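You operate a simulated robot arm through the tools that you are given. There is no shell and no other tool. Be economical: measure what you need, move in short steps, check, and stop when the job is done.

You run a simulated robot arm. Do the job below in one go: nothing can be reset, and whatever is moved stays where it is left.

TASK
Tip the peas left in the scoop back into their bin.
Fine: lay the scoop back where it was and screw the lid on again.

It is judged by the outcome, as a careful person would: the job done as asked, and still so three seconds after it is handed in. It fails if anything else is knocked over, pushed out of place, dropped, spilled or broken. A push-on lid holds only when it is set on centred and level and pressed home; a screw cap is set on level and turned clockwise until tight.

THE ROBOT
A 7-joint arm with a two-finger parallel gripper, fixed in place. Base frame: the origin is at the foot of the arm, x ahead of it, y to its left, z up; the work surface is at about z = 0.8. Lengths are in m, angles in degrees, forces in N, time in s.
With the tool pointing down near the work surface it reaches from about 0.3 to 0.7 m from the base axis. Its first joint turns from -66.0 to 66.0 degrees. Payload 1.57 kg.
Tool frame: the origin (TCP) lies between the finger pads and is the grasp point; the fingertips stand 0.03 m ahead of it; z points along the fingers, y is the line along which they close. The gripper opens to 0.11 m. The fingers are 0.024 m wide and 0.012 m thick; the gripper's body (0.048 by 0.112 m) begins 0.078 m behind the TCP.
Orientation is told as [roll, pitch, yaw] about the base's x, y, z axes, in that order, counted from this pose: with the fingers straight down and closing along the base's y, the tool's x points along the base's -x, its y along +y and its z along -z.

THE INTERFACE
- The arm moves only by the tool nudge_tool. Its argument "targets" is a list of rows, each a list of 7 numbers: the shift along the tool's x, y, z in m, then the turn, a rotation vector about the tool's x, y, z in degrees, then the gripper command, from -1 (fully open) to 1 (shut), values between in proportion. In form: [[tx, ty, tz, rx, ry, rz, grip], ...]. A call has 1 to 20 rows; each row is the pose to reach, as a shift and turn from the pose commanded when the call began, along the tool's axes at that moment. A row lasts 0.2 s, in which the tool goes at most 0.05 m and 8.6 degrees; a call with a longer step from one row to the next is refused whole, and so is a gripper value outside its range. Where a pose cannot be reached the arm comes as near as it can. A force on the tool above 40 N (or 10 N above the force at the start of the call, whichever is more), or a blocked arm, ends the call early, and 0.2 s more pass. The fingers move at their own pace (about 0.108 m/s each) and stop on an object; they squeeze with about 42 N. The grip force told is the motor's: it shows also when the fingers shut on nothing. Time passes only in rows, and 0.2 s behind the last, so rows that repeat a pose let the fingers close. It gives the time, the measured TCP pose, the force on the tool (base axes), the opening and the grip force at its end, in the units of the frame above (readings bear some noise), with the torque about the TCP (base axes, N m) and any sound that the robot's microphone picked up, and new pictures: "show" is both (left out), scene, wrist or none.
- Cameras (640 x 400 px; columns grow to the right, rows downward): "scene" is fixed at [0.184, -0.3974, 1.4125]; the picture's right is [0.63, -0.78, 0.00], its down [-0.40, -0.33, -0.85] and it looks along [0.67, 0.54, -0.52] (base axes); focal length 238 px, centre (320, 200). "wrist" rides on the gripper at [0.07, 0.016, -0.141] in the tool frame; the picture's right is [-0.23, 0.97, 0.00], its down [-0.86, -0.20, -0.48] and it looks along [-0.47, -0.11, 0.88] (tool axes); focal length 222 px, centre (320, 200). There is no depth. A picture from a camera that has moved, and an enlarged one, comes with that camera's place and axes in the base frame and with its lens. The place of the scene camera against the robot may be out by one fixed shift of up to 0.012 m in any direction.
- inspect(camera, box): a new picture of the part [left, top, right, bottom] of that camera's present view, enlarged. The clock stands still meanwhile.
- sign_off(): hands the job in; it is judged then, once.

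Go step by step. Nothing tells you positions but the pictures and the camera data: compare them with the known pose of the tool, close in by small moves and look again before you grip or let go. The budget is 120 turns and 200 pictures, counting those below and the enlarged ones. Unless the task says otherwise, let go and move clear before handing in, and close with one line.

The tools are called after ">>>" as a command line: name --pt "numbers of a row" for each row, then --argument value for the rest, lists and objects as JSON in quotes. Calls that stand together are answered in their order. nudge_tool: Moves the arm, as the interface text tells. Its arguments: {"type":"object","properties":{"targets":{"type":"array","items":{"type":"array","items":{"type":"number"}}},"show":{"type":"string","enum":["both","scene","wrist","none"]}},"required":["targets"]} The other tools are called the same way: inspect (camera, box) takes an enlarged picture of a part of a camera's view; sign_off () hands the job in.

At the start:

```text
clock: 0.0
tcp_pos: [0.3578, 0.042, 1.3192]
tool_rot: [0.0, 0.0, -0.1]
contact_force: [-0.3, 0.4, 0.2]
moment: [0.01, 0.0, -0.02]
opening: 0.1104
finger_force: 0.1
```

scene: 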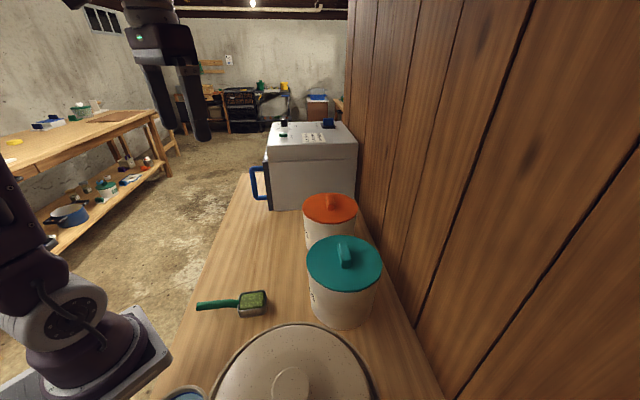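
wrist: 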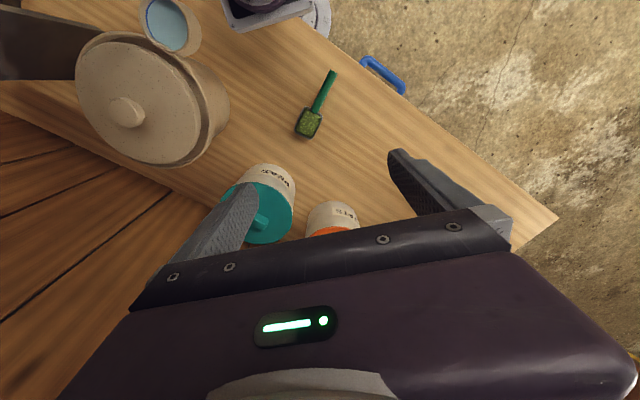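

I see a scoop with green peas on the bench, two labelled bins (teal lid, orange lid), a big pot, and an appliance. I'll enlarge to read the labels and see the scoop.

>>> inspect --camera "scene" --box '[180, 180, 400, 340]'

>>> inspect --camera "wrist" --box '[210, 50, 390, 260]'

```text
2.50 times, centred on (290, 260) of scene
camera zoom: at [0.184, -0.3974, 1.4125], right [0.63, -0.78, 0.0], down [-0.4, -0.33, -0.85], along [0.67, 0.54, -0.52], focal length 594 px, centre (395, 50)
```

zoom: 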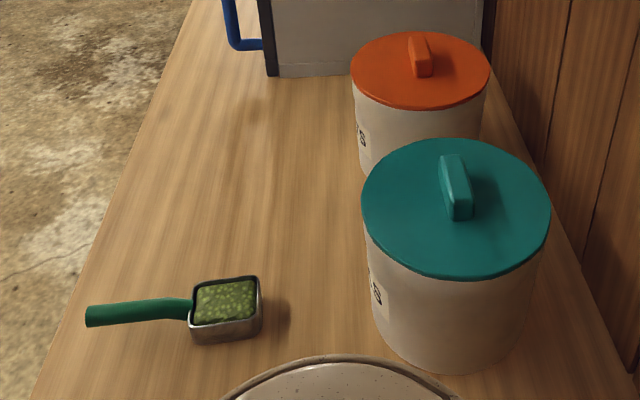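

```text
1.90 times, centred on (300, 155) of wrist
camera zoom: at [0.2884, 0.0602, 1.4626], right [0.23, 0.97, 0.0], down [0.86, -0.2, 0.48], along [0.47, -0.11, -0.88], focal length 423 px, centre (358, 286)
```

zoom: 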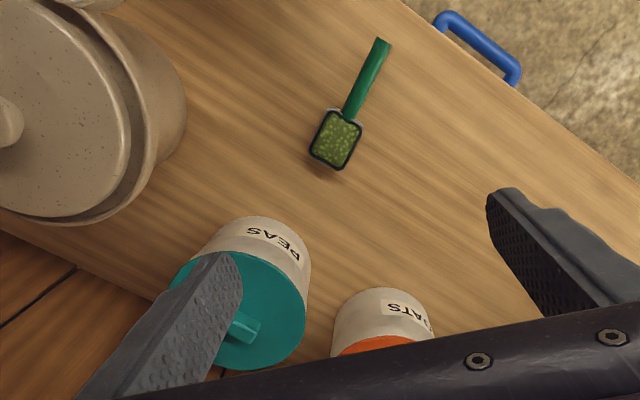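

Teal is PEAS (about [0.57, -0.17], lid top ~0.97 with bar handle), orange is OATS. The scoop bowl is near [0.385, 0.0], with its handle toward the base. I'll move over the peas lid for a closer look.

>>> nudge_tool --pt "-0.024 -0.023 0.022 0 0 0 -1" --pt "-0.048 -0.046 0.044 0 0 0 -1" --pt "-0.072 -0.07 0.066 0 0 0 -1" --pt "-0.096 -0.093 0.088 0 0 0 -1" --pt "-0.12 -0.116 0.11 0 0 0 -1" --pt "-0.143 -0.139 0.132 0 0 0 -1" --pt "-0.167 -0.163 0.154 0 0 0 -1" --pt "-0.19 -0.186 0.176 0 0 0 -1" --pt "-0.214 -0.209 0.198 0 0 0 -1" --pt "-0.214 -0.209 0.198 0 0 0 -1"

```text
clock: 2.2
tcp_pos: [0.5712, -0.1653, 1.123]
tool_rot: [0.0, -0.1, 0.0]
contact_force: [0.6, -1.2, 0.3]
moment: [0.01, -0.03, 0.0]
opening: 0.1097
finger_force: 0.1
camera wrist: at [0.5021, -0.1483, 1.2656], right [0.23, 0.97, 0.0], down [0.86, -0.2, 0.48], along [0.47, -0.11, -0.88], focal length 222 px, centre (320, 200)
```

scene: 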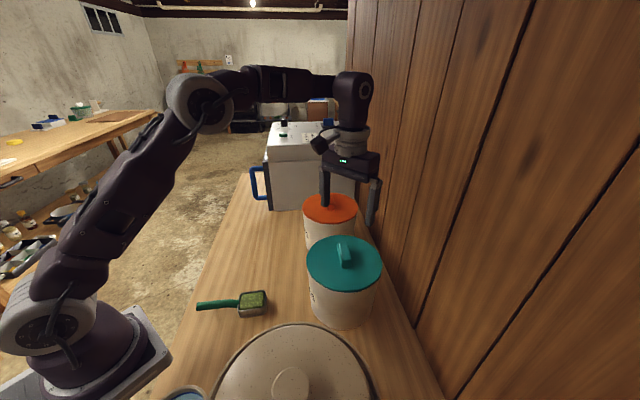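
wrist: 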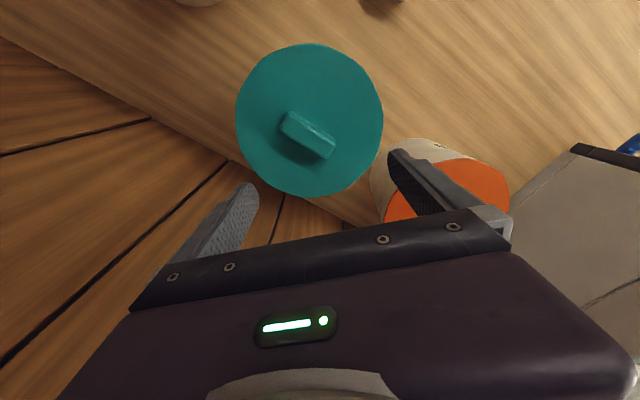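

The lid and its handle are in clear view, slightly behind the tool. I'll enlarge to measure the bar's direction and centre.

>>> inspect --camera "wrist" --box '[220, 30, 400, 210]'

>>> inspect --camera "scene" --box '[295, 220, 395, 335]'

```text
2.22 times, centred on (310, 120) of wrist
camera zoom: at [0.5021, -0.1483, 1.2656], right [0.23, 0.97, 0.0], down [0.86, -0.2, 0.48], along [0.47, -0.11, -0.88], focal length 494 px, centre (342, 378)
```

zoom: 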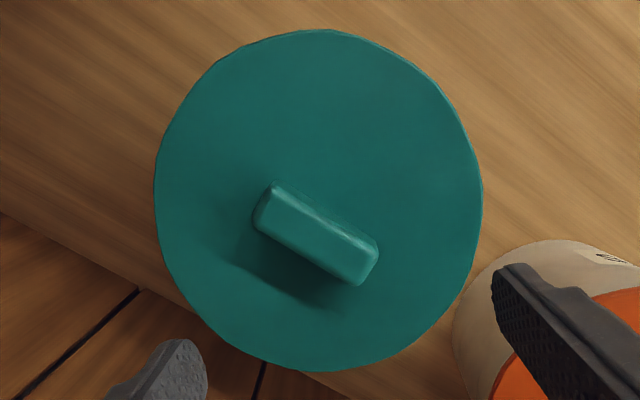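

```text
3.48 times, centred on (345, 278) of scene
camera zoom: at [0.184, -0.3974, 1.4125], right [0.63, -0.78, 0.0], down [-0.4, -0.33, -0.85], along [0.67, 0.54, -0.52], focal length 826 px, centre (233, -70)
```

zoom: 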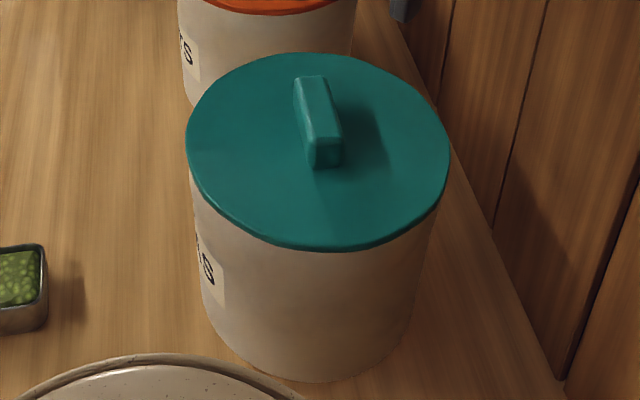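

The bar handle runs along the bench (45° in the base frame), centred about [0.556, -0.173], with its top at ~1.0. I'll turn the tool to yaw +45 so the fingers close across it, and come lower.

>>> nudge_tool --pt "0.003 -0.002 0.01 0 0 -7.5 -1" --pt "0.006 -0.003 0.02 0 0 -15 -1" --pt "0.009 -0.005 0.03 0 0 -22.5 -1" --pt "0.012 -0.006 0.04 0 0 -30 -1" --pt "0.015 -0.008 0.05 0 0 -37.5 -1" --pt "0.015 -0.008 0.055 0 0 -45 -1" --pt "0.015 -0.008 0.055 0 0 -45 -1"

```text
clock: 3.8
tcp_pos: [0.5569, -0.1749, 1.0662]
tool_rot: [0.0, 0.0, 45.1]
contact_force: [0.2, -0.9, -0.3]
moment: [-0.03, 0.04, 0.02]
opening: 0.11
finger_force: 0.1
camera wrist: at [0.4966, -0.2108, 1.2096], right [-0.53, 0.85, 0.0], down [0.74, 0.47, 0.48], along [0.41, 0.25, -0.88], focal length 222 px, centre (320, 200)
```

scene: 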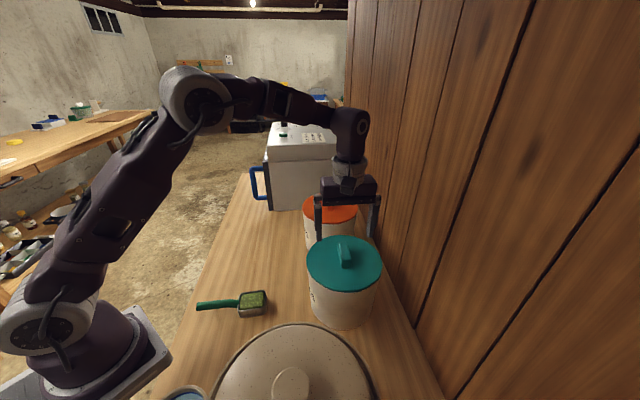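
wrist: 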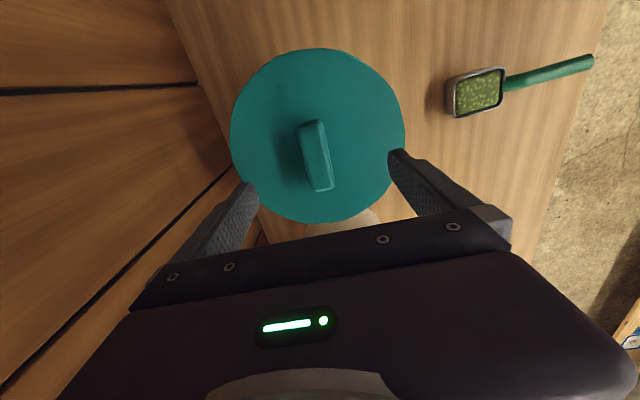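

The handle sits between the open fingers, within 3 mm of centre. I'll lower in small steps and check.

>>> nudge_tool --pt "0.001 -0.001 0.015 0 0 0 -1" --pt "0.001 -0.001 0.03 0 0 0 -1" --pt "0.001 -0.001 0.042 0 0 0 -1" --pt "0.001 -0.001 0.042 0 0 0 -1"

>>> inspect --camera "scene" --box '[290, 150, 410, 300]'

```text
clock: 4.8
tcp_pos: [0.5571, -0.1753, 1.0241]
tool_rot: [0.0, 0.0, 45.0]
contact_force: [0.1, 0.6, 0.0]
moment: [0.01, 0.0, -0.01]
opening: 0.11
finger_force: 0.0
camera wrist: at [0.4962, -0.2121, 1.1676], right [-0.53, 0.85, 0.0], down [0.75, 0.46, 0.48], along [0.41, 0.25, -0.88], focal length 222 px, centre (320, 200)
```

scene: 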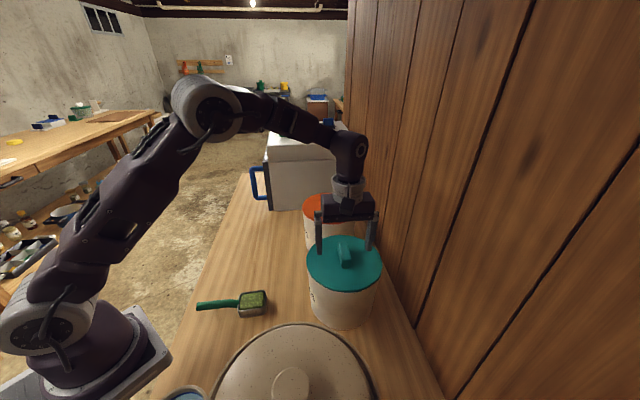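
wrist: 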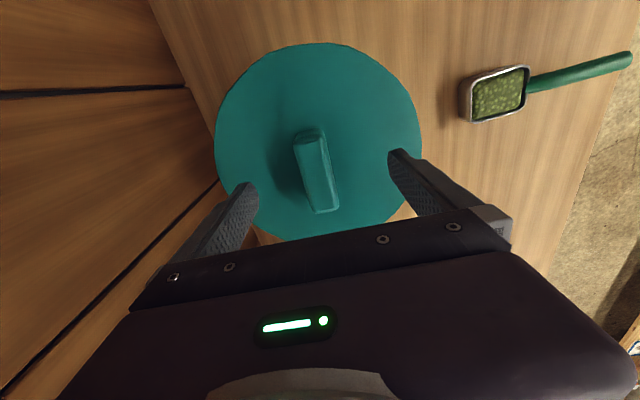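

```text
2.67 times, centred on (350, 225) of scene
camera zoom: at [0.184, -0.3974, 1.4125], right [0.63, -0.78, 0.0], down [-0.4, -0.33, -0.85], along [0.67, 0.54, -0.52], focal length 633 px, centre (240, 133)
```

zoom: 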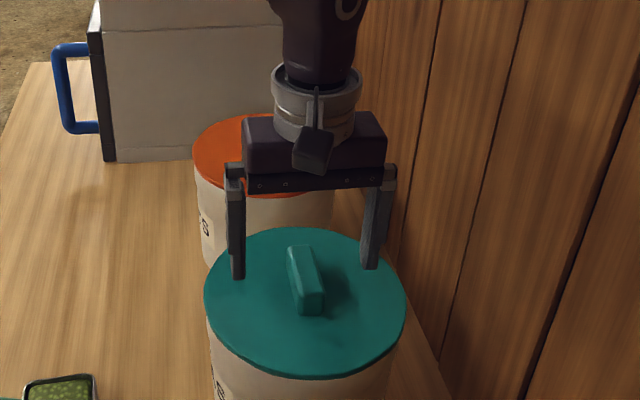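

The handle top works out to about z 0.985, so I still have room. I'll lower about 3 cm more and look.

>>> nudge_tool --pt "0.0 -0.002 0.01 0 0 0 -1" --pt "0.0 -0.002 0.02 0 0 0 -1" --pt "0.0 -0.002 0.028 0 0 0 -1" --pt "0.0 -0.002 0.028 0 0 0 -1" --show "wrist"

>>> inspect --camera "scene" --box '[300, 190, 400, 300]'

```text
clock: 5.8
tcp_pos: [0.5594, -0.1771, 0.9974]
tool_rot: [-0.1, 0.0, 45.0]
contact_force: [-2.7, 2.6, 25.8]
moment: [0.69, 0.71, -0.07]
opening: 0.1101
finger_force: 0.1
camera wrist: at [0.4975, -0.2138, 1.1411], right [-0.53, 0.85, 0.0], down [0.74, 0.46, 0.48], along [0.41, 0.25, -0.88], focal length 222 px, centre (320, 200)
```

wrist: 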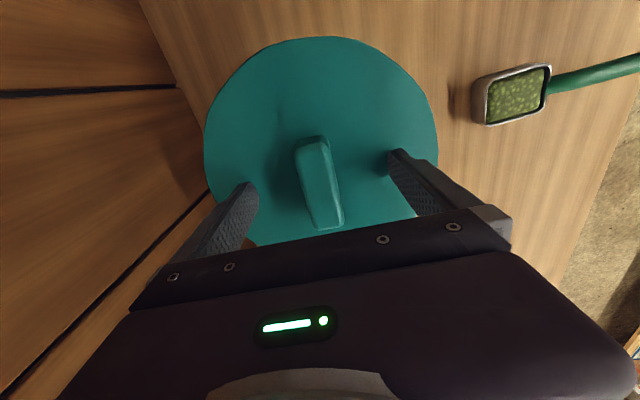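

```text
3.64 times, centred on (350, 245) of scene
camera zoom: at [0.1835, -0.3972, 1.4126], right [0.63, -0.78, 0.0], down [-0.4, -0.33, -0.85], along [0.67, 0.54, -0.52], focal length 864 px, centre (211, 36)
```

zoom: 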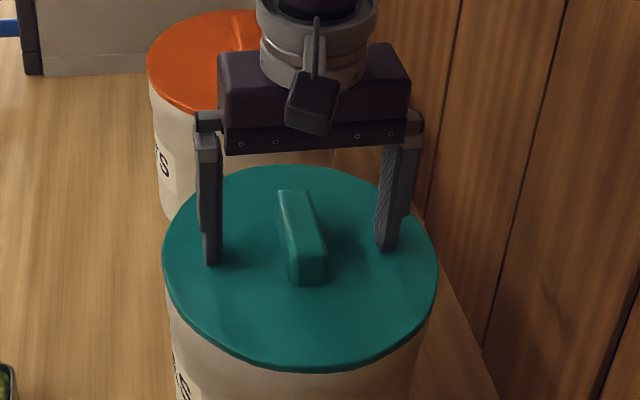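

The fingertips touched the lid (top at ~0.968). I'll rise 3 mm and close on the bar.

>>> nudge_tool --pt "0 0 -0.004 0 0 0 -1" --pt "0 0 -0.004 0 0 0 0" --pt "0 0 -0.004 0 0 0 1" --pt "0 0 -0.004 0 0 0 1" --pt "0 0 -0.004 0 0 0 1" --pt "0 0 -0.004 0 0 0 1" --show "wrist"

>>> inspect --camera "scene" --box '[300, 190, 400, 300]'

```text
clock: 7.2
tcp_pos: [0.5582, -0.1768, 1.0002]
tool_rot: [0.0, 0.0, 45.1]
contact_force: [-1.7, 0.7, -4.0]
moment: [0.02, 0.0, 0.02]
opening: 0.0251
finger_force: 37.0
camera wrist: at [0.4979, -0.2137, 1.1438], right [-0.53, 0.85, 0.0], down [0.75, 0.46, 0.48], along [0.41, 0.25, -0.88], focal length 222 px, centre (320, 200)
```

wrist: 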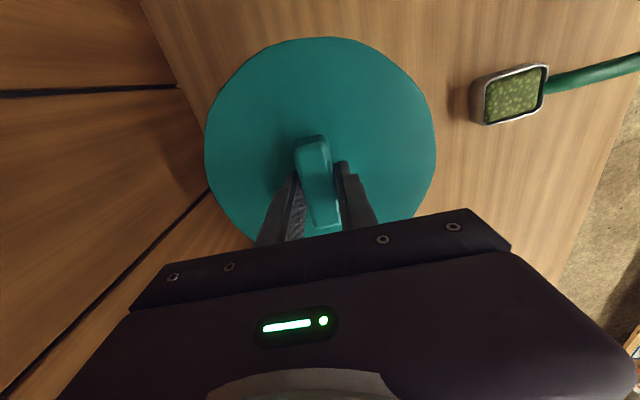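

```text
3.64 times, centred on (350, 245) of scene
camera zoom: at [0.184, -0.3974, 1.4125], right [0.63, -0.78, 0.0], down [-0.4, -0.33, -0.85], along [0.67, 0.54, -0.52], focal length 864 px, centre (211, 36)
```

zoom: 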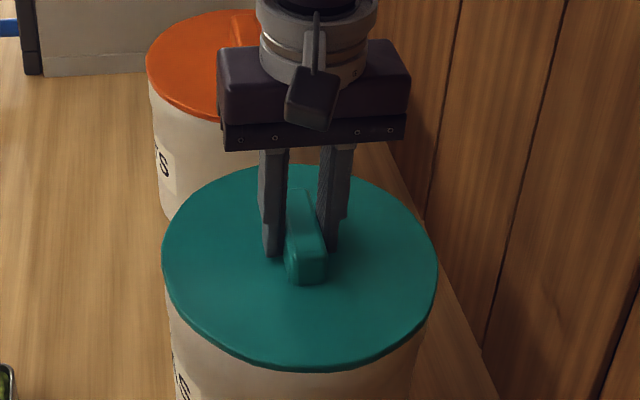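

The bar is gripped firmly (2.5 cm wide). Now unscrew counterclockwise by 40° and watch the torque.

>>> nudge_tool --pt "0 0 0 0 0 -8 1" --pt "0 0 0 0 0 -16 1" --pt "0 0 0 0 0 -24 1" --pt "0 0 0 0 0 -32 1" --pt "0 0 0 0 0 -40 1" --pt "0 0 0 0 0 -40 1"

```text
clock: 8.6
tcp_pos: [0.5581, -0.177, 1.0004]
tool_rot: [-0.1, 0.0, 85.0]
contact_force: [-6.9, 1.7, 6.0]
moment: [0.06, 0.17, 0.03]
opening: 0.0253
finger_force: 36.9
camera wrist: at [0.5364, -0.2439, 1.144], right [-0.95, 0.31, 0.0], down [0.27, 0.83, 0.48], along [0.15, 0.46, -0.88], focal length 222 px, centre (320, 200)
```

scene: 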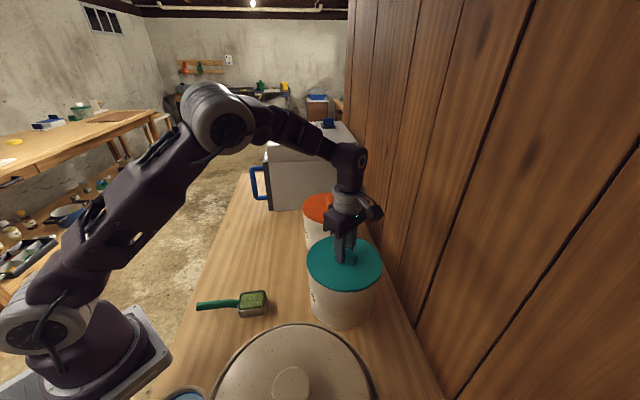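
wrist: 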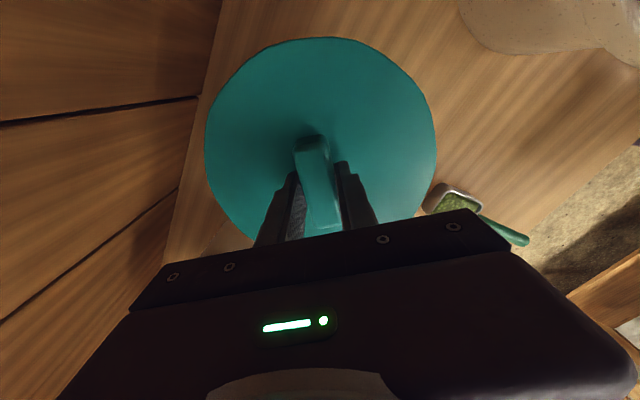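

The lid turned with the tool. I'll check the bin's label hasn't rotated, and continue turning.

>>> inspect --camera "scene" --box '[295, 220, 395, 335]'

>>> nudge_tool --pt "0 0 0 0 0 -8 1" --pt "0 0 -0.001 0 0 -16 1" --pt "0 0 -0.001 0 0 -24 1" --pt "0 0 -0.001 0 0 -32 1" --pt "0 0 -0.002 0 0 -40 1" --pt "0 0 -0.002 0 0 -40 1" --show "scene"

```text
3.48 times, centred on (345, 278) of scene
camera zoom: at [0.1837, -0.3973, 1.4126], right [0.63, -0.78, 0.0], down [-0.4, -0.33, -0.85], along [0.67, 0.54, -0.52], focal length 826 px, centre (233, -70)
```

zoom: 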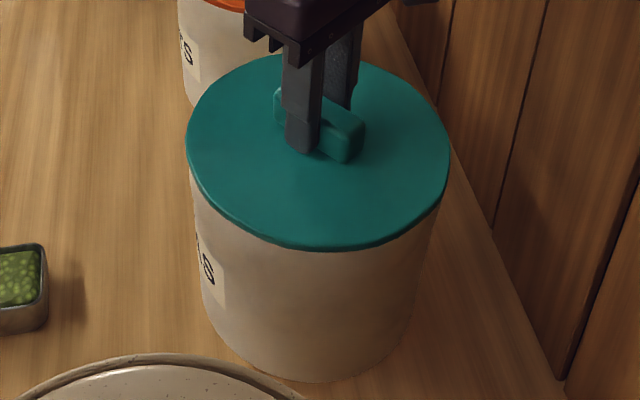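

```text
clock: 10.0
tcp_pos: [0.5596, -0.1761, 1.002]
tool_rot: [0.1, 0.0, 125.1]
contact_force: [1.9, 1.2, -14.5]
moment: [-0.19, -0.26, 0.1]
opening: 0.025
finger_force: 36.4
```

scene: 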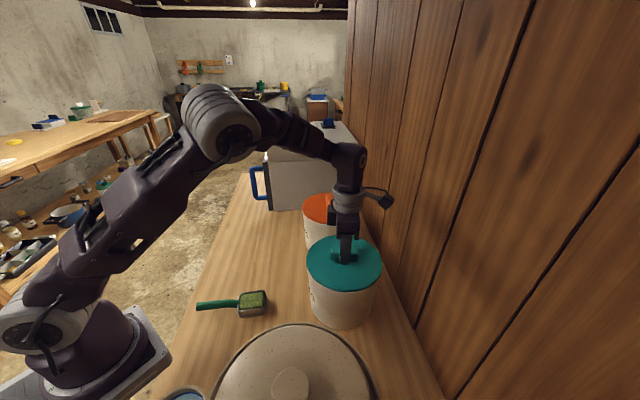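

The lid is still threaded (14 N resistance to a 2 mm lift), so I keep turning at a relaxed height.

>>> nudge_tool --pt "0 0 0.001 0 0 -8 1" --pt "0 0 0.001 0 0 -16 1" --pt "0 0 0.001 0 0 -24 1" --pt "0 0 0.001 0 0 -32 1" --pt "0 0 0.001 0 0 -40 1" --pt "0 0 0.001 0 0 -40 1" --show "scene"

>>> inspect --camera "scene" --box '[295, 220, 395, 335]'

```text
clock: 11.4
tcp_pos: [0.5575, -0.1769, 1.0014]
tool_rot: [0.0, 0.1, 165.1]
contact_force: [-4.8, 2.8, 3.4]
moment: [0.04, 0.05, 0.07]
opening: 0.0251
finger_force: 37.0
```

scene: 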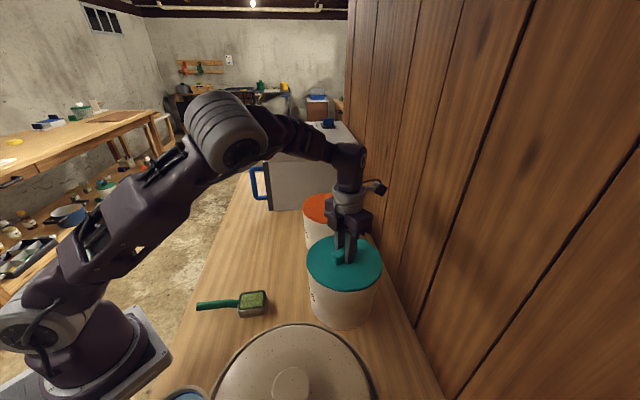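

```text
3.48 times, centred on (345, 278) of scene
camera zoom: at [0.1838, -0.3973, 1.4125], right [0.63, -0.78, 0.0], down [-0.4, -0.33, -0.85], along [0.67, 0.54, -0.52], focal length 826 px, centre (233, -70)
```

zoom: 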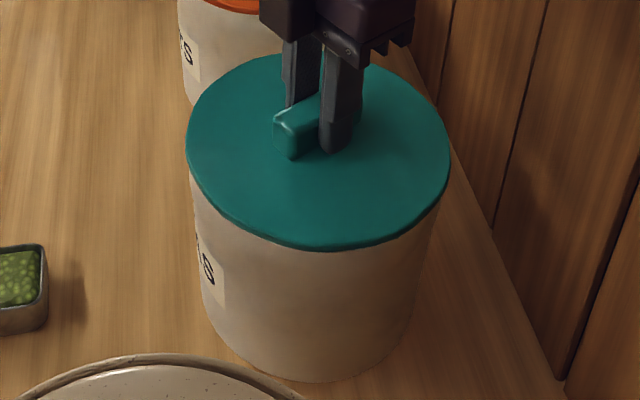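

The bin stays put and the lid has turned 120°. I'll turn further while testing with slight lift.

>>> nudge_tool --pt "0 0 0 0 0 -8 1" --pt "0 0 0 0 0 -16 1" --pt "0 0 0 0 0 -24 1" --pt "0 0 0 0 0 -32 1" --pt "0 0 0 0 0 -32 1" --pt "0 0 -0.002 0 0 -32 1" --pt "0 0 -0.002 0 0 -32 1" --show "scene"

```text
clock: 13.0
tcp_pos: [0.5585, -0.1775, 1.0019]
tool_rot: [-0.2, -0.1, -163.1]
contact_force: [2.3, 2.4, -5.8]
moment: [0.1, -0.62, 0.01]
opening: 0.025
finger_force: 37.0
```

scene: 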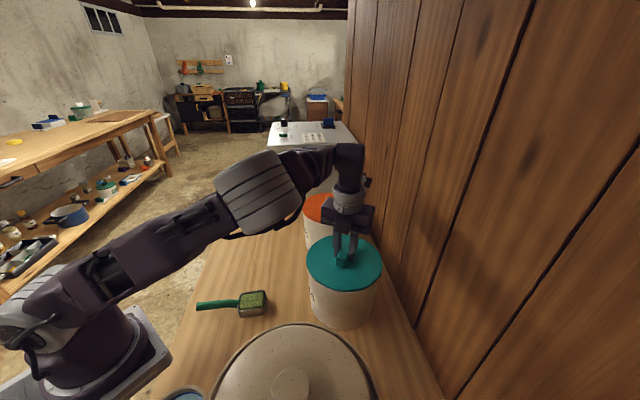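

Turned 152°. I'll test a 5 mm lift.

>>> nudge_tool --pt "0 0 -0.002 0 0 0 1" --pt "0 0 -0.004 0 0 0 1" --pt "0 0 -0.004 0 0 0 1" --show "none"

>>> inspect --camera "scene" --box '[295, 220, 395, 335]'

```text
clock: 13.5
tcp_pos: [0.559, -0.1761, 1.0031]
tool_rot: [-0.2, -0.2, -163.0]
contact_force: [10.1, -2.4, -12.5]
moment: [-0.38, -0.04, -0.03]
opening: 0.0251
finger_force: 36.0
stopped in row 2: the force on the tool passed its limit at 44 N (the readings are from after the stop); the commanded pose is now the measured one
```

```text
3.48 times, centred on (345, 278) of scene
camera zoom: at [0.1845, -0.3975, 1.4124], right [0.63, -0.78, 0.0], down [-0.4, -0.33, -0.85], along [0.67, 0.54, -0.52], focal length 826 px, centre (233, -70)
```

zoom: 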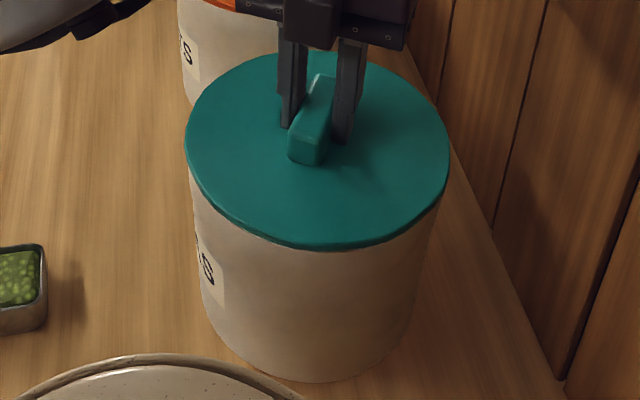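

It still holds by thread. I'll relax, release, rise, rewind the wrist by 180° (the bar is symmetric) and regrip.

>>> nudge_tool --pt "0 0 0.001 0 0 0 1" --pt "0 0 0.001 0 0 0 -1" --pt "0 0 0.001 0 0 0 -1" --pt "0 0 0.001 0 0 0 -1" --pt "0 0 -0.02 0 0 0 -1" --pt "0 0 -0.045 0 0 0 -1" --pt "0 0 -0.045 0 0 8 -1" --pt "0 0 -0.045 0 0 16 -1" --pt "0 0 -0.045 0 0 24 -1" --pt "0 0 -0.045 0 0 32 -1" --pt "0 0 -0.045 0 0 40 -1" --pt "0 0 -0.045 0 0 48 -1" --pt "0 0 -0.045 0 0 56 -1" --pt "0 0 -0.045 0 0 64 -1" --pt "0 0 -0.045 0 0 72 -1" --pt "0 0 -0.045 0 0 80 -1" --pt "0 0 -0.045 0 0 88 -1" --pt "0 0 -0.045 0 0 90 -1" --show "scene"

>>> nudge_tool --pt "0 0 0 0 0 8 -1" --pt "0 0 0 0 0 16 -1" --pt "0 0 0 0 0 24 -1" --pt "0 0 0 0 0 32 -1" --pt "0 0 0 0 0 40 -1" --pt "0 0 0 0 0 48 -1" --pt "0 0 0 0 0 56 -1" --pt "0 0 0 0 0 64 -1" --pt "0 0 0 0 0 72 -1" --pt "0 0 0 0 0 80 -1" --pt "0 0 0 0 0 88 -1" --pt "0 0 0 0 0 90 -1" --pt "0 0 0 0 0 90 -1"

```text
clock: 17.3
tcp_pos: [0.5582, -0.1772, 1.0488]
tool_rot: [0.2, -0.2, 106.8]
contact_force: [0.0, -0.2, -0.9]
moment: [-0.01, 0.0, 0.03]
opening: 0.1101
finger_force: 0.1
```

scene: 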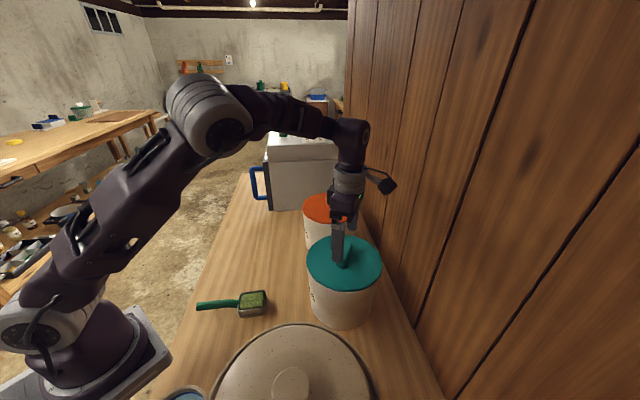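

```text
clock: 20.1
tcp_pos: [0.5586, -0.1772, 1.0487]
tool_rot: [0.2, 0.1, 17.0]
contact_force: [0.0, -1.3, 0.9]
moment: [0.03, 0.01, 0.01]
opening: 0.11
finger_force: 0.1
camera wrist: at [0.4873, -0.181, 1.1919], right [-0.07, 1.0, 0.0], down [0.88, 0.06, 0.47], along [0.47, 0.03, -0.88], focal length 222 px, centre (320, 200)
```

scene: 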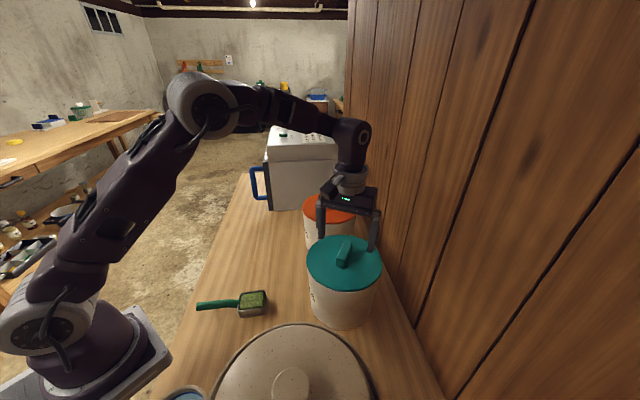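
wrist: 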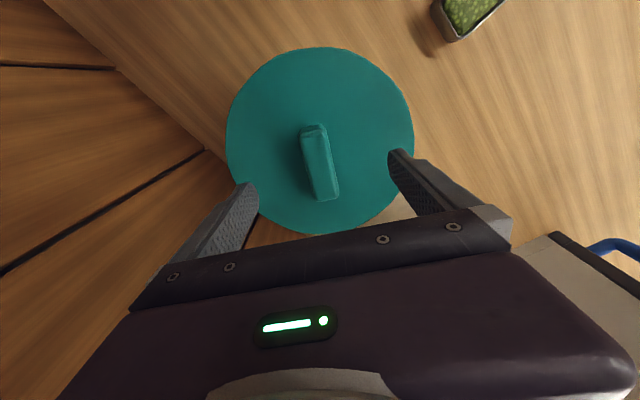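

The wrist is rewound and aligned with the bar. Descend, regrip, and keep unscrewing.

>>> nudge_tool --pt "0 0 0.02 0 0 0 -1" --pt "0 0 0.035 0 0 0 -1" --pt "0 0 0.045 0 0 0 -1" --pt "0 0 0.045 0 0 0 0" --pt "0 0 0.045 0 0 0 1" --pt "0 0 0.045 0 0 0 1" --pt "0 0 0.045 0 0 0 1" --pt "0 0 0.045 0 0 0 1" --pt "0 0 0.045 0 0 -8 1" --pt "0 0 0.045 0 0 -16 1" --pt "0 0 0.045 0 0 -24 1" --pt "0 0 0.045 0 0 -32 1" --pt "0 0 0.045 0 0 -40 1" --pt "0 0 0.044 0 0 -48 1" --pt "0 0 0.044 0 0 -56 1" --pt "0 0 0.044 0 0 -64 1" --pt "0 0 0.044 0 0 -72 1" --pt "0 0 0.044 0 0 -80 1" --pt "0 0 0.044 0 0 -80 1"

```text
clock: 24.1
tcp_pos: [0.5579, -0.1762, 1.0046]
tool_rot: [0.3, -0.3, 97.1]
contact_force: [0.8, 0.4, -0.4]
moment: [0.02, 0.02, 0.01]
opening: 0.025
finger_force: 36.7
camera wrist: at [0.5511, -0.2471, 1.1477], right [-0.99, 0.1, 0.0], down [0.09, 0.87, 0.48], along [0.05, 0.48, -0.88], focal length 222 px, centre (320, 200)
```

scene: 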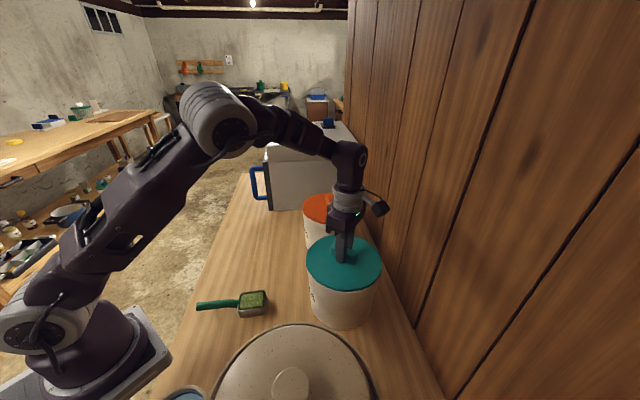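
wrist: 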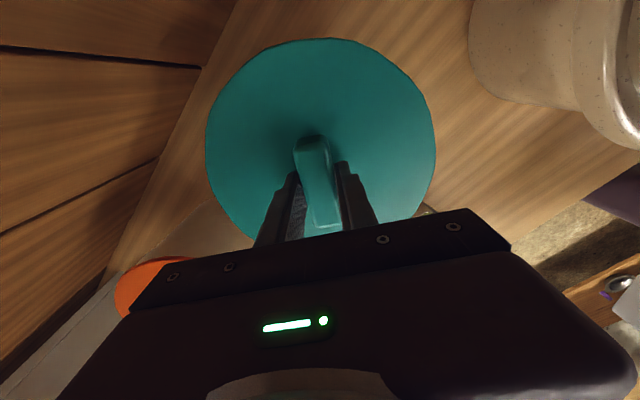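

Total 232° turned and forces are nil. I'll test with a slow lift.

>>> nudge_tool --pt "0 0 -0.001 0 0 0 1" --pt "0 0 -0.002 0 0 0 1" --pt "0 0 -0.003 0 0 0 1" --pt "0 0 -0.003 0 0 0 1" --show "none"

```text
clock: 25.1
tcp_pos: [0.5586, -0.177, 1.0075]
tool_rot: [0.2, -0.3, 96.9]
contact_force: [0.3, -0.8, -1.1]
moment: [-0.02, -0.01, -0.01]
opening: 0.0252
finger_force: 36.5
```

It lifts freely. Raise 6 cm and look.

>>> nudge_tool --pt "0 0 -0.01 0 0 0 1" --pt "0 0 -0.025 0 0 0 1" --pt "0 0 -0.045 0 0 0 1" --pt "0 0 -0.07 0 0 0 1" --pt "0 0 -0.09 0 0 0 1" --pt "0 0 -0.09 0 0 0 1"

```text
clock: 26.5
tcp_pos: [0.5579, -0.1775, 1.0973]
tool_rot: [0.3, -0.3, 97.0]
contact_force: [1.1, 0.3, -0.4]
moment: [-0.01, 0.01, 0.0]
opening: 0.0253
finger_force: 36.6
camera wrist: at [0.5513, -0.2477, 1.2413], right [-0.99, 0.11, 0.0], down [0.1, 0.87, 0.48], along [0.05, 0.48, -0.88], focal length 222 px, centre (320, 200)
```

scene: 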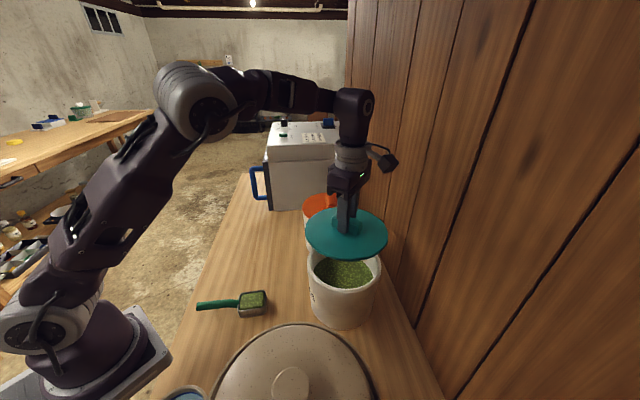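
wrist: 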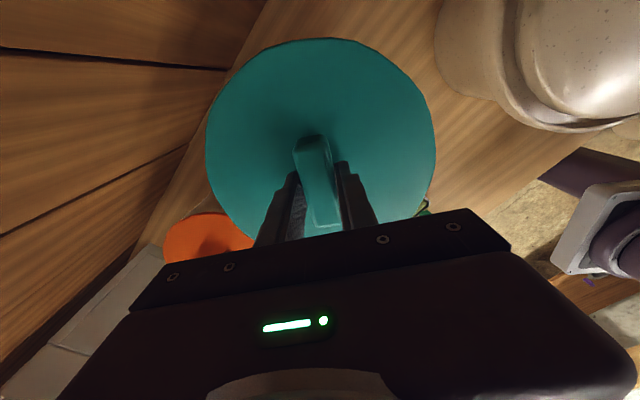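

The lid is off and peas are visible inside. Now I carry the lid at height to the open bench spot near [0.51, 0.156].

>>> nudge_tool --pt "-0.03 0.001 0 0 0 0 1" --pt "-0.07 0.002 0 0 0 0 1" --pt "-0.112 0.003 0 0 0 0 1" --pt "-0.154 0.004 0 0 0 0 1" --pt "-0.196 0.005 0 0 0 0 1" --pt "-0.238 0.006 0 0 0 0 1" --pt "-0.28 0.007 0 0 0 0 1" --pt "-0.315 0.007 0 0 0 0 1" --pt "-0.336 0.007 0 0 0 0 1" --pt "-0.336 0.007 0 0 0 0 1"

```text
clock: 28.7
tcp_pos: [0.51, 0.1558, 1.0992]
tool_rot: [0.2, -0.1, 97.0]
contact_force: [0.0, -0.1, -0.9]
moment: [0.03, 0.02, -0.01]
opening: 0.025
finger_force: 36.5
camera wrist: at [0.5036, 0.0852, 1.2418], right [-0.99, 0.11, 0.0], down [0.1, 0.87, 0.48], along [0.05, 0.48, -0.88], focal length 222 px, centre (320, 200)
```

scene: 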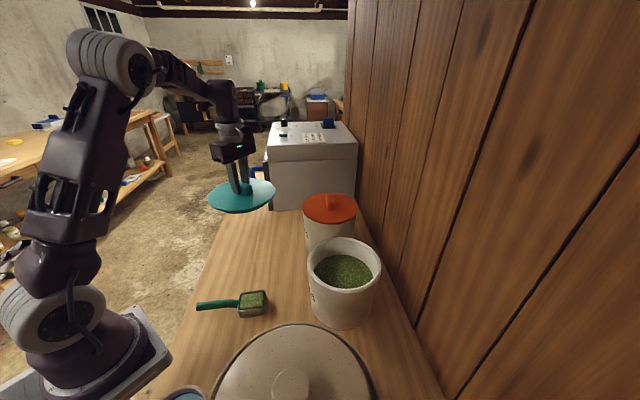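
wrist: 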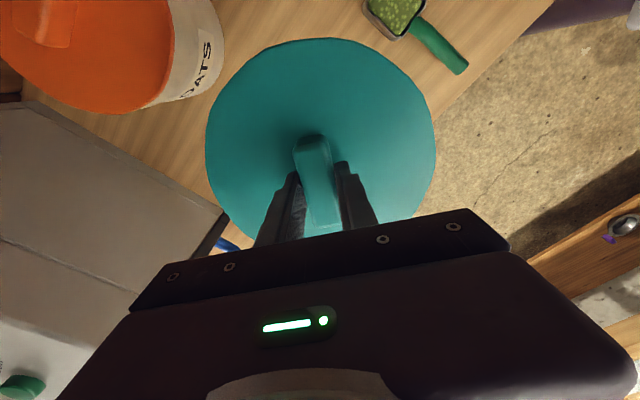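

The bench spot below is clear with margin from the edge (edge ~16 cm away from the lid centre). Lowering.

>>> nudge_tool --pt "0 0 0.03 0 0 0 1" --pt "0 0 0.07 0 0 0 1" --pt "0 0 0.11 0 0 0 1" --pt "0 0 0.15 0 0 0 1" --pt "0 0 0.19 0 0 0 1" --pt "0 0 0.22 0 0 0 1" --pt "0 0 0.22 0 0 0 1" --show "wrist"

>>> inspect --camera "scene" --box '[180, 180, 400, 340]'

```text
clock: 30.3
tcp_pos: [0.5084, 0.1562, 0.8779]
tool_rot: [0.2, -0.1, 96.9]
contact_force: [0.0, 0.3, -1.4]
moment: [-0.04, 0.04, 0.01]
opening: 0.0249
finger_force: 36.7
camera wrist: at [0.5021, 0.0853, 1.021], right [-0.99, 0.11, 0.0], down [0.1, 0.87, 0.48], along [0.05, 0.48, -0.88], focal length 222 px, centre (320, 200)
```

wrist: 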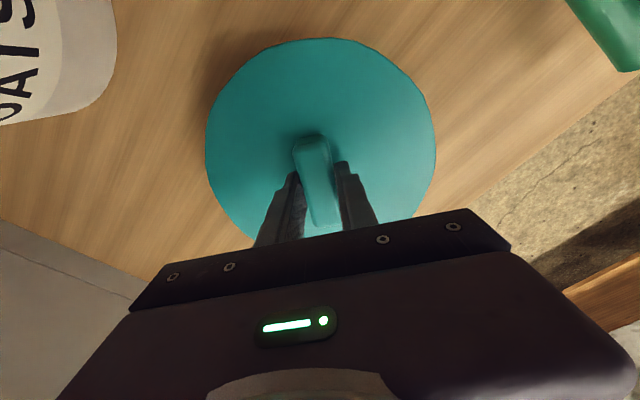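

```text
2.50 times, centred on (290, 260) of scene
camera zoom: at [0.184, -0.3974, 1.4125], right [0.63, -0.78, 0.0], down [-0.4, -0.33, -0.85], along [0.67, 0.54, -0.52], focal length 594 px, centre (395, 50)
```

zoom: 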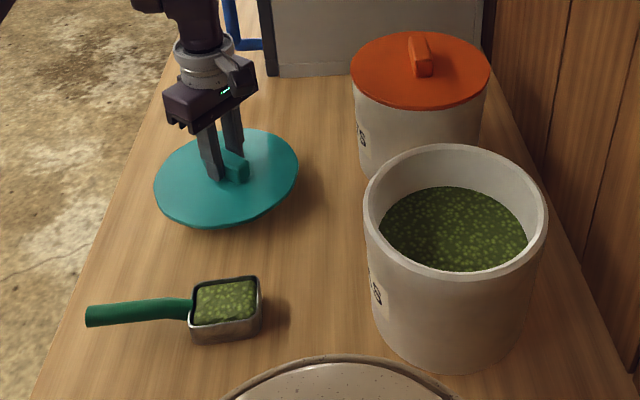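

Clear all round. Lower slowly until contact.

>>> nudge_tool --pt "0 0 0.008 0 0 0 1" --pt "0 0 0.016 0 0 0 1" --pt "0 0 0.02 0 0 0 1" --pt "0 0 0.023 0 0 0 1" --pt "0 0 0.026 0 0 0 1" --pt "0 0 0.029 0 0 0 1" --show "none"

>>> inspect --camera "scene" --box '[210, 180, 320, 290]'

```text
clock: 31.5
tcp_pos: [0.5097, 0.1563, 0.8569]
tool_rot: [-0.1, -0.2, 97.0]
contact_force: [-1.3, 0.1, 9.1]
moment: [-0.09, 0.07, -0.04]
opening: 0.0254
finger_force: 36.7
stopped in row 5: the force on the tool passed its limit at 46 N (the readings are from after the stop); the commanded pose is now the measured one
```

```text
3.64 times, centred on (265, 235) of scene
camera zoom: at [0.1838, -0.3974, 1.4125], right [0.63, -0.78, 0.0], down [-0.4, -0.33, -0.85], along [0.67, 0.54, -0.52], focal length 864 px, centre (520, 73)
```

zoom: 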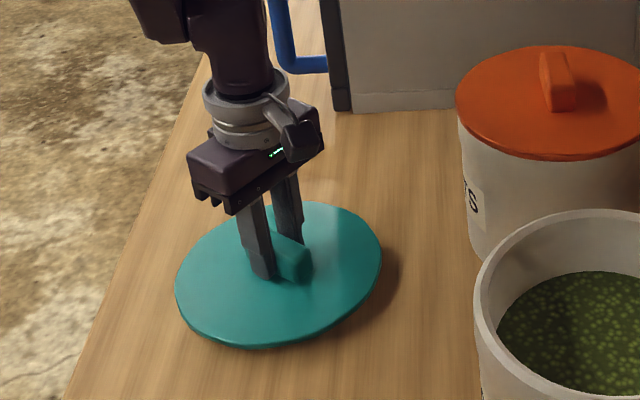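

The lid rests on the bench. Release and rise.

>>> nudge_tool --pt "0 0 0 0 0 0 0.3" --pt "0 0 0 0 0 0 0.3" --pt "0 0 0 0 0 0 -1" --pt "0 0 0 0 0 0 -1" --pt "0 0 -0.03 0 0 0 -1" --pt "0 0 -0.07 0 0 0 -1" --pt "0 0 -0.11 0 0 0 -1" --pt "0 0 -0.15 0 0 0 -1" --pt "0 0 -0.15 0 0 0 -1"

```text
clock: 33.5
tcp_pos: [0.5115, 0.156, 1.0069]
tool_rot: [0.1, -0.1, 97.2]
contact_force: [0.2, -0.5, 0.2]
moment: [0.0, 0.02, 0.0]
opening: 0.1098
finger_force: 0.0
camera wrist: at [0.5028, 0.0851, 1.1505], right [-0.99, 0.11, 0.0], down [0.09, 0.87, 0.48], along [0.05, 0.48, -0.88], focal length 222 px, centre (320, 200)
```

scene: 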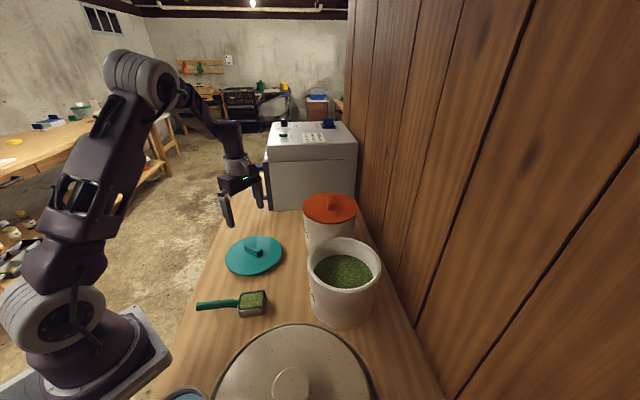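
wrist: 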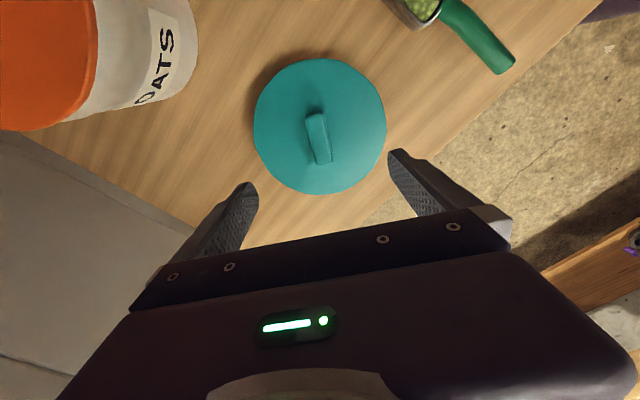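

The lid is safely on the bench. Next I go above the scoop's handle (~[0.32, 0.06]) with the fingers set to close across it.

>>> nudge_tool --pt "0.012 0.033 0 0 0 -6.3 -1" --pt "0.024 0.067 0 0 0 -12.7 -1" --pt "0.036 0.1 0 0 0 -19 -1" --pt "0.048 0.134 0 0 0 -25.3 -1" --pt "0.06 0.167 0 0 0 -31.7 -1" --pt "0.0714 0.2 0 0 0 -38 -1" --pt "0.0714 0.2 0 0 0 -38 -1"

```text
clock: 35.1
tcp_pos: [0.3203, 0.0605, 1.0072]
tool_rot: [0.0, -0.1, 135.1]
contact_force: [-0.5, -0.6, 0.3]
moment: [-0.03, -0.01, -0.04]
opening: 0.11
finger_force: 0.1
camera wrist: at [0.3579, 0.0008, 1.1497], right [-0.85, -0.53, 0.0], down [-0.46, 0.74, 0.48], along [-0.26, 0.41, -0.88], focal length 222 px, centre (320, 200)
```

scene: 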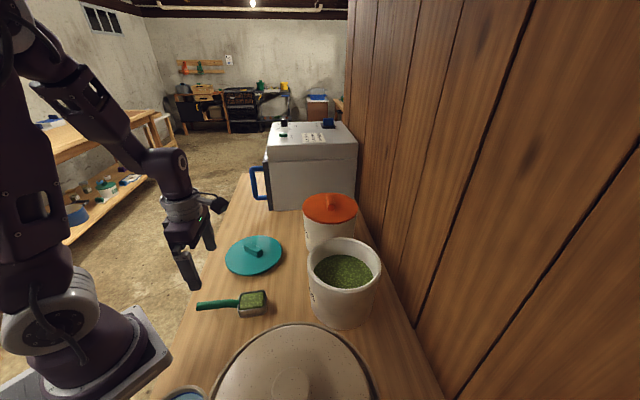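
wrist: 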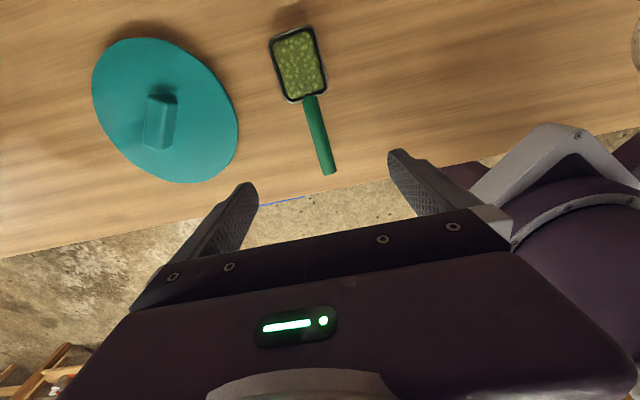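

The scoop handle runs from ~[0.356, 0.027] to [0.281, 0.097] at z≈0.845. I'll centre over it and lower to 5 cm above for a closer look.

>>> nudge_tool --pt "0.008 0 0.03 0 0 -2 -0.4" --pt "0.008 0 0.07 0 0 -2 -0.4" --pt "0.008 0 0.1 0 0 -2 -0.4" --pt "0.008 0 0.11 0 0 -2 -0.4" --pt "0.008 0 0.11 0 0 -2 -0.4"

>>> inspect --camera "scene" --box '[170, 220, 290, 330]'

```text
clock: 36.3
tcp_pos: [0.3261, 0.0545, 0.8972]
tool_rot: [0.0, -0.1, 137.0]
contact_force: [0.0, 0.2, -0.1]
moment: [0.01, 0.02, -0.01]
opening: 0.077
finger_force: 0.1
camera wrist: at [0.3658, -0.0037, 1.0395], right [-0.83, -0.56, 0.0], down [-0.49, 0.73, 0.48], along [-0.27, 0.4, -0.88], focal length 222 px, centre (320, 200)
```

scene: 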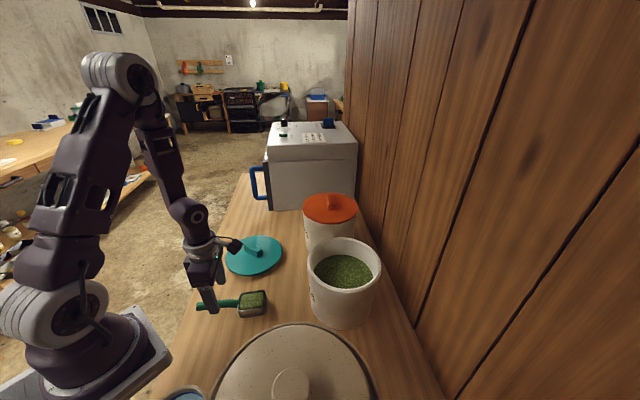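
wrist: 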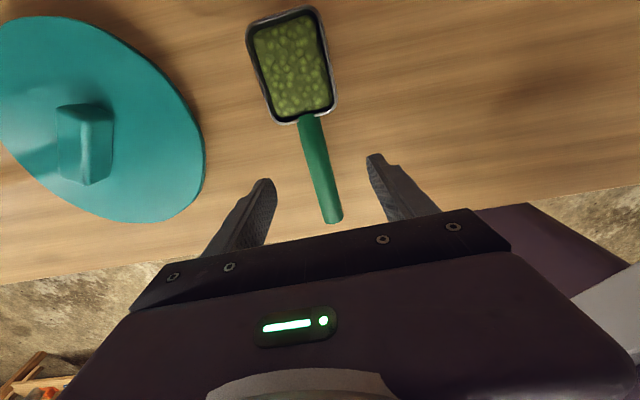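

```text
3.64 times, centred on (230, 275) of scene
camera zoom: at [0.184, -0.3974, 1.4125], right [0.63, -0.78, 0.0], down [-0.4, -0.33, -0.85], along [0.67, 0.54, -0.52], focal length 864 px, centre (647, -73)
```

zoom: 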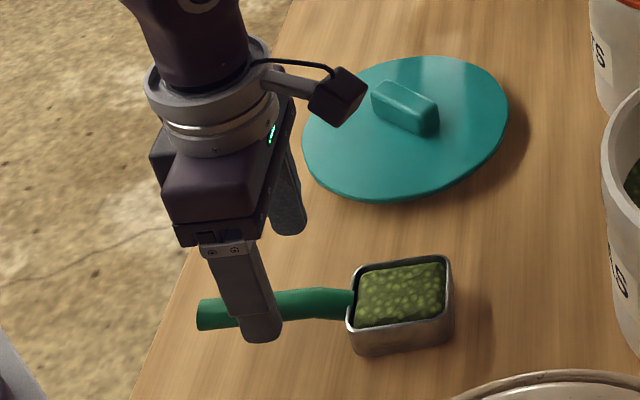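

The handle is centred between the fingers. Descend to grip height, keeping the tips ~2 cm above the bench.

>>> nudge_tool --pt "0 0 0.02 0 0 0.5 -0.4" --pt "0 0 0.038 0 0 1 -0.4" --pt "0 0 0.048 0 0 1 -0.4" --pt "0 0 0.048 0 0 1 -0.4"

>>> inspect --camera "scene" --box '[170, 220, 290, 330]'

```text
clock: 37.3
tcp_pos: [0.3262, 0.0555, 0.8485]
tool_rot: [-0.1, -0.3, 136.0]
contact_force: [0.6, 0.1, -0.2]
moment: [-0.01, 0.0, 0.0]
opening: 0.0771
finger_force: 0.1
camera wrist: at [0.3648, -0.004, 0.9913], right [-0.84, -0.54, 0.0], down [-0.48, 0.74, 0.48], along [-0.26, 0.4, -0.88], focal length 222 px, centre (320, 200)
```

scene: 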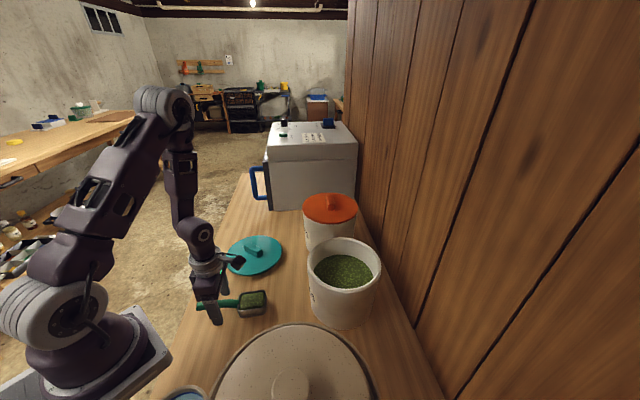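
wrist: 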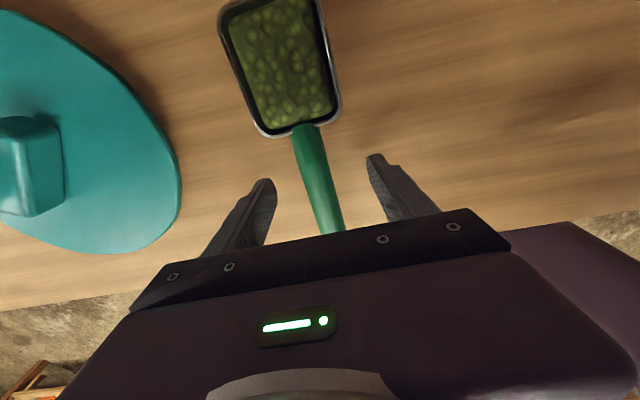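

```text
3.64 times, centred on (230, 275) of scene
camera zoom: at [0.184, -0.3974, 1.4125], right [0.63, -0.78, 0.0], down [-0.4, -0.33, -0.85], along [0.67, 0.54, -0.52], focal length 864 px, centre (647, -73)
```

zoom: 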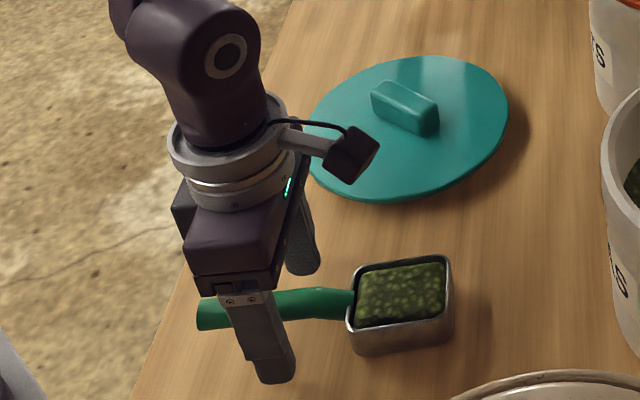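

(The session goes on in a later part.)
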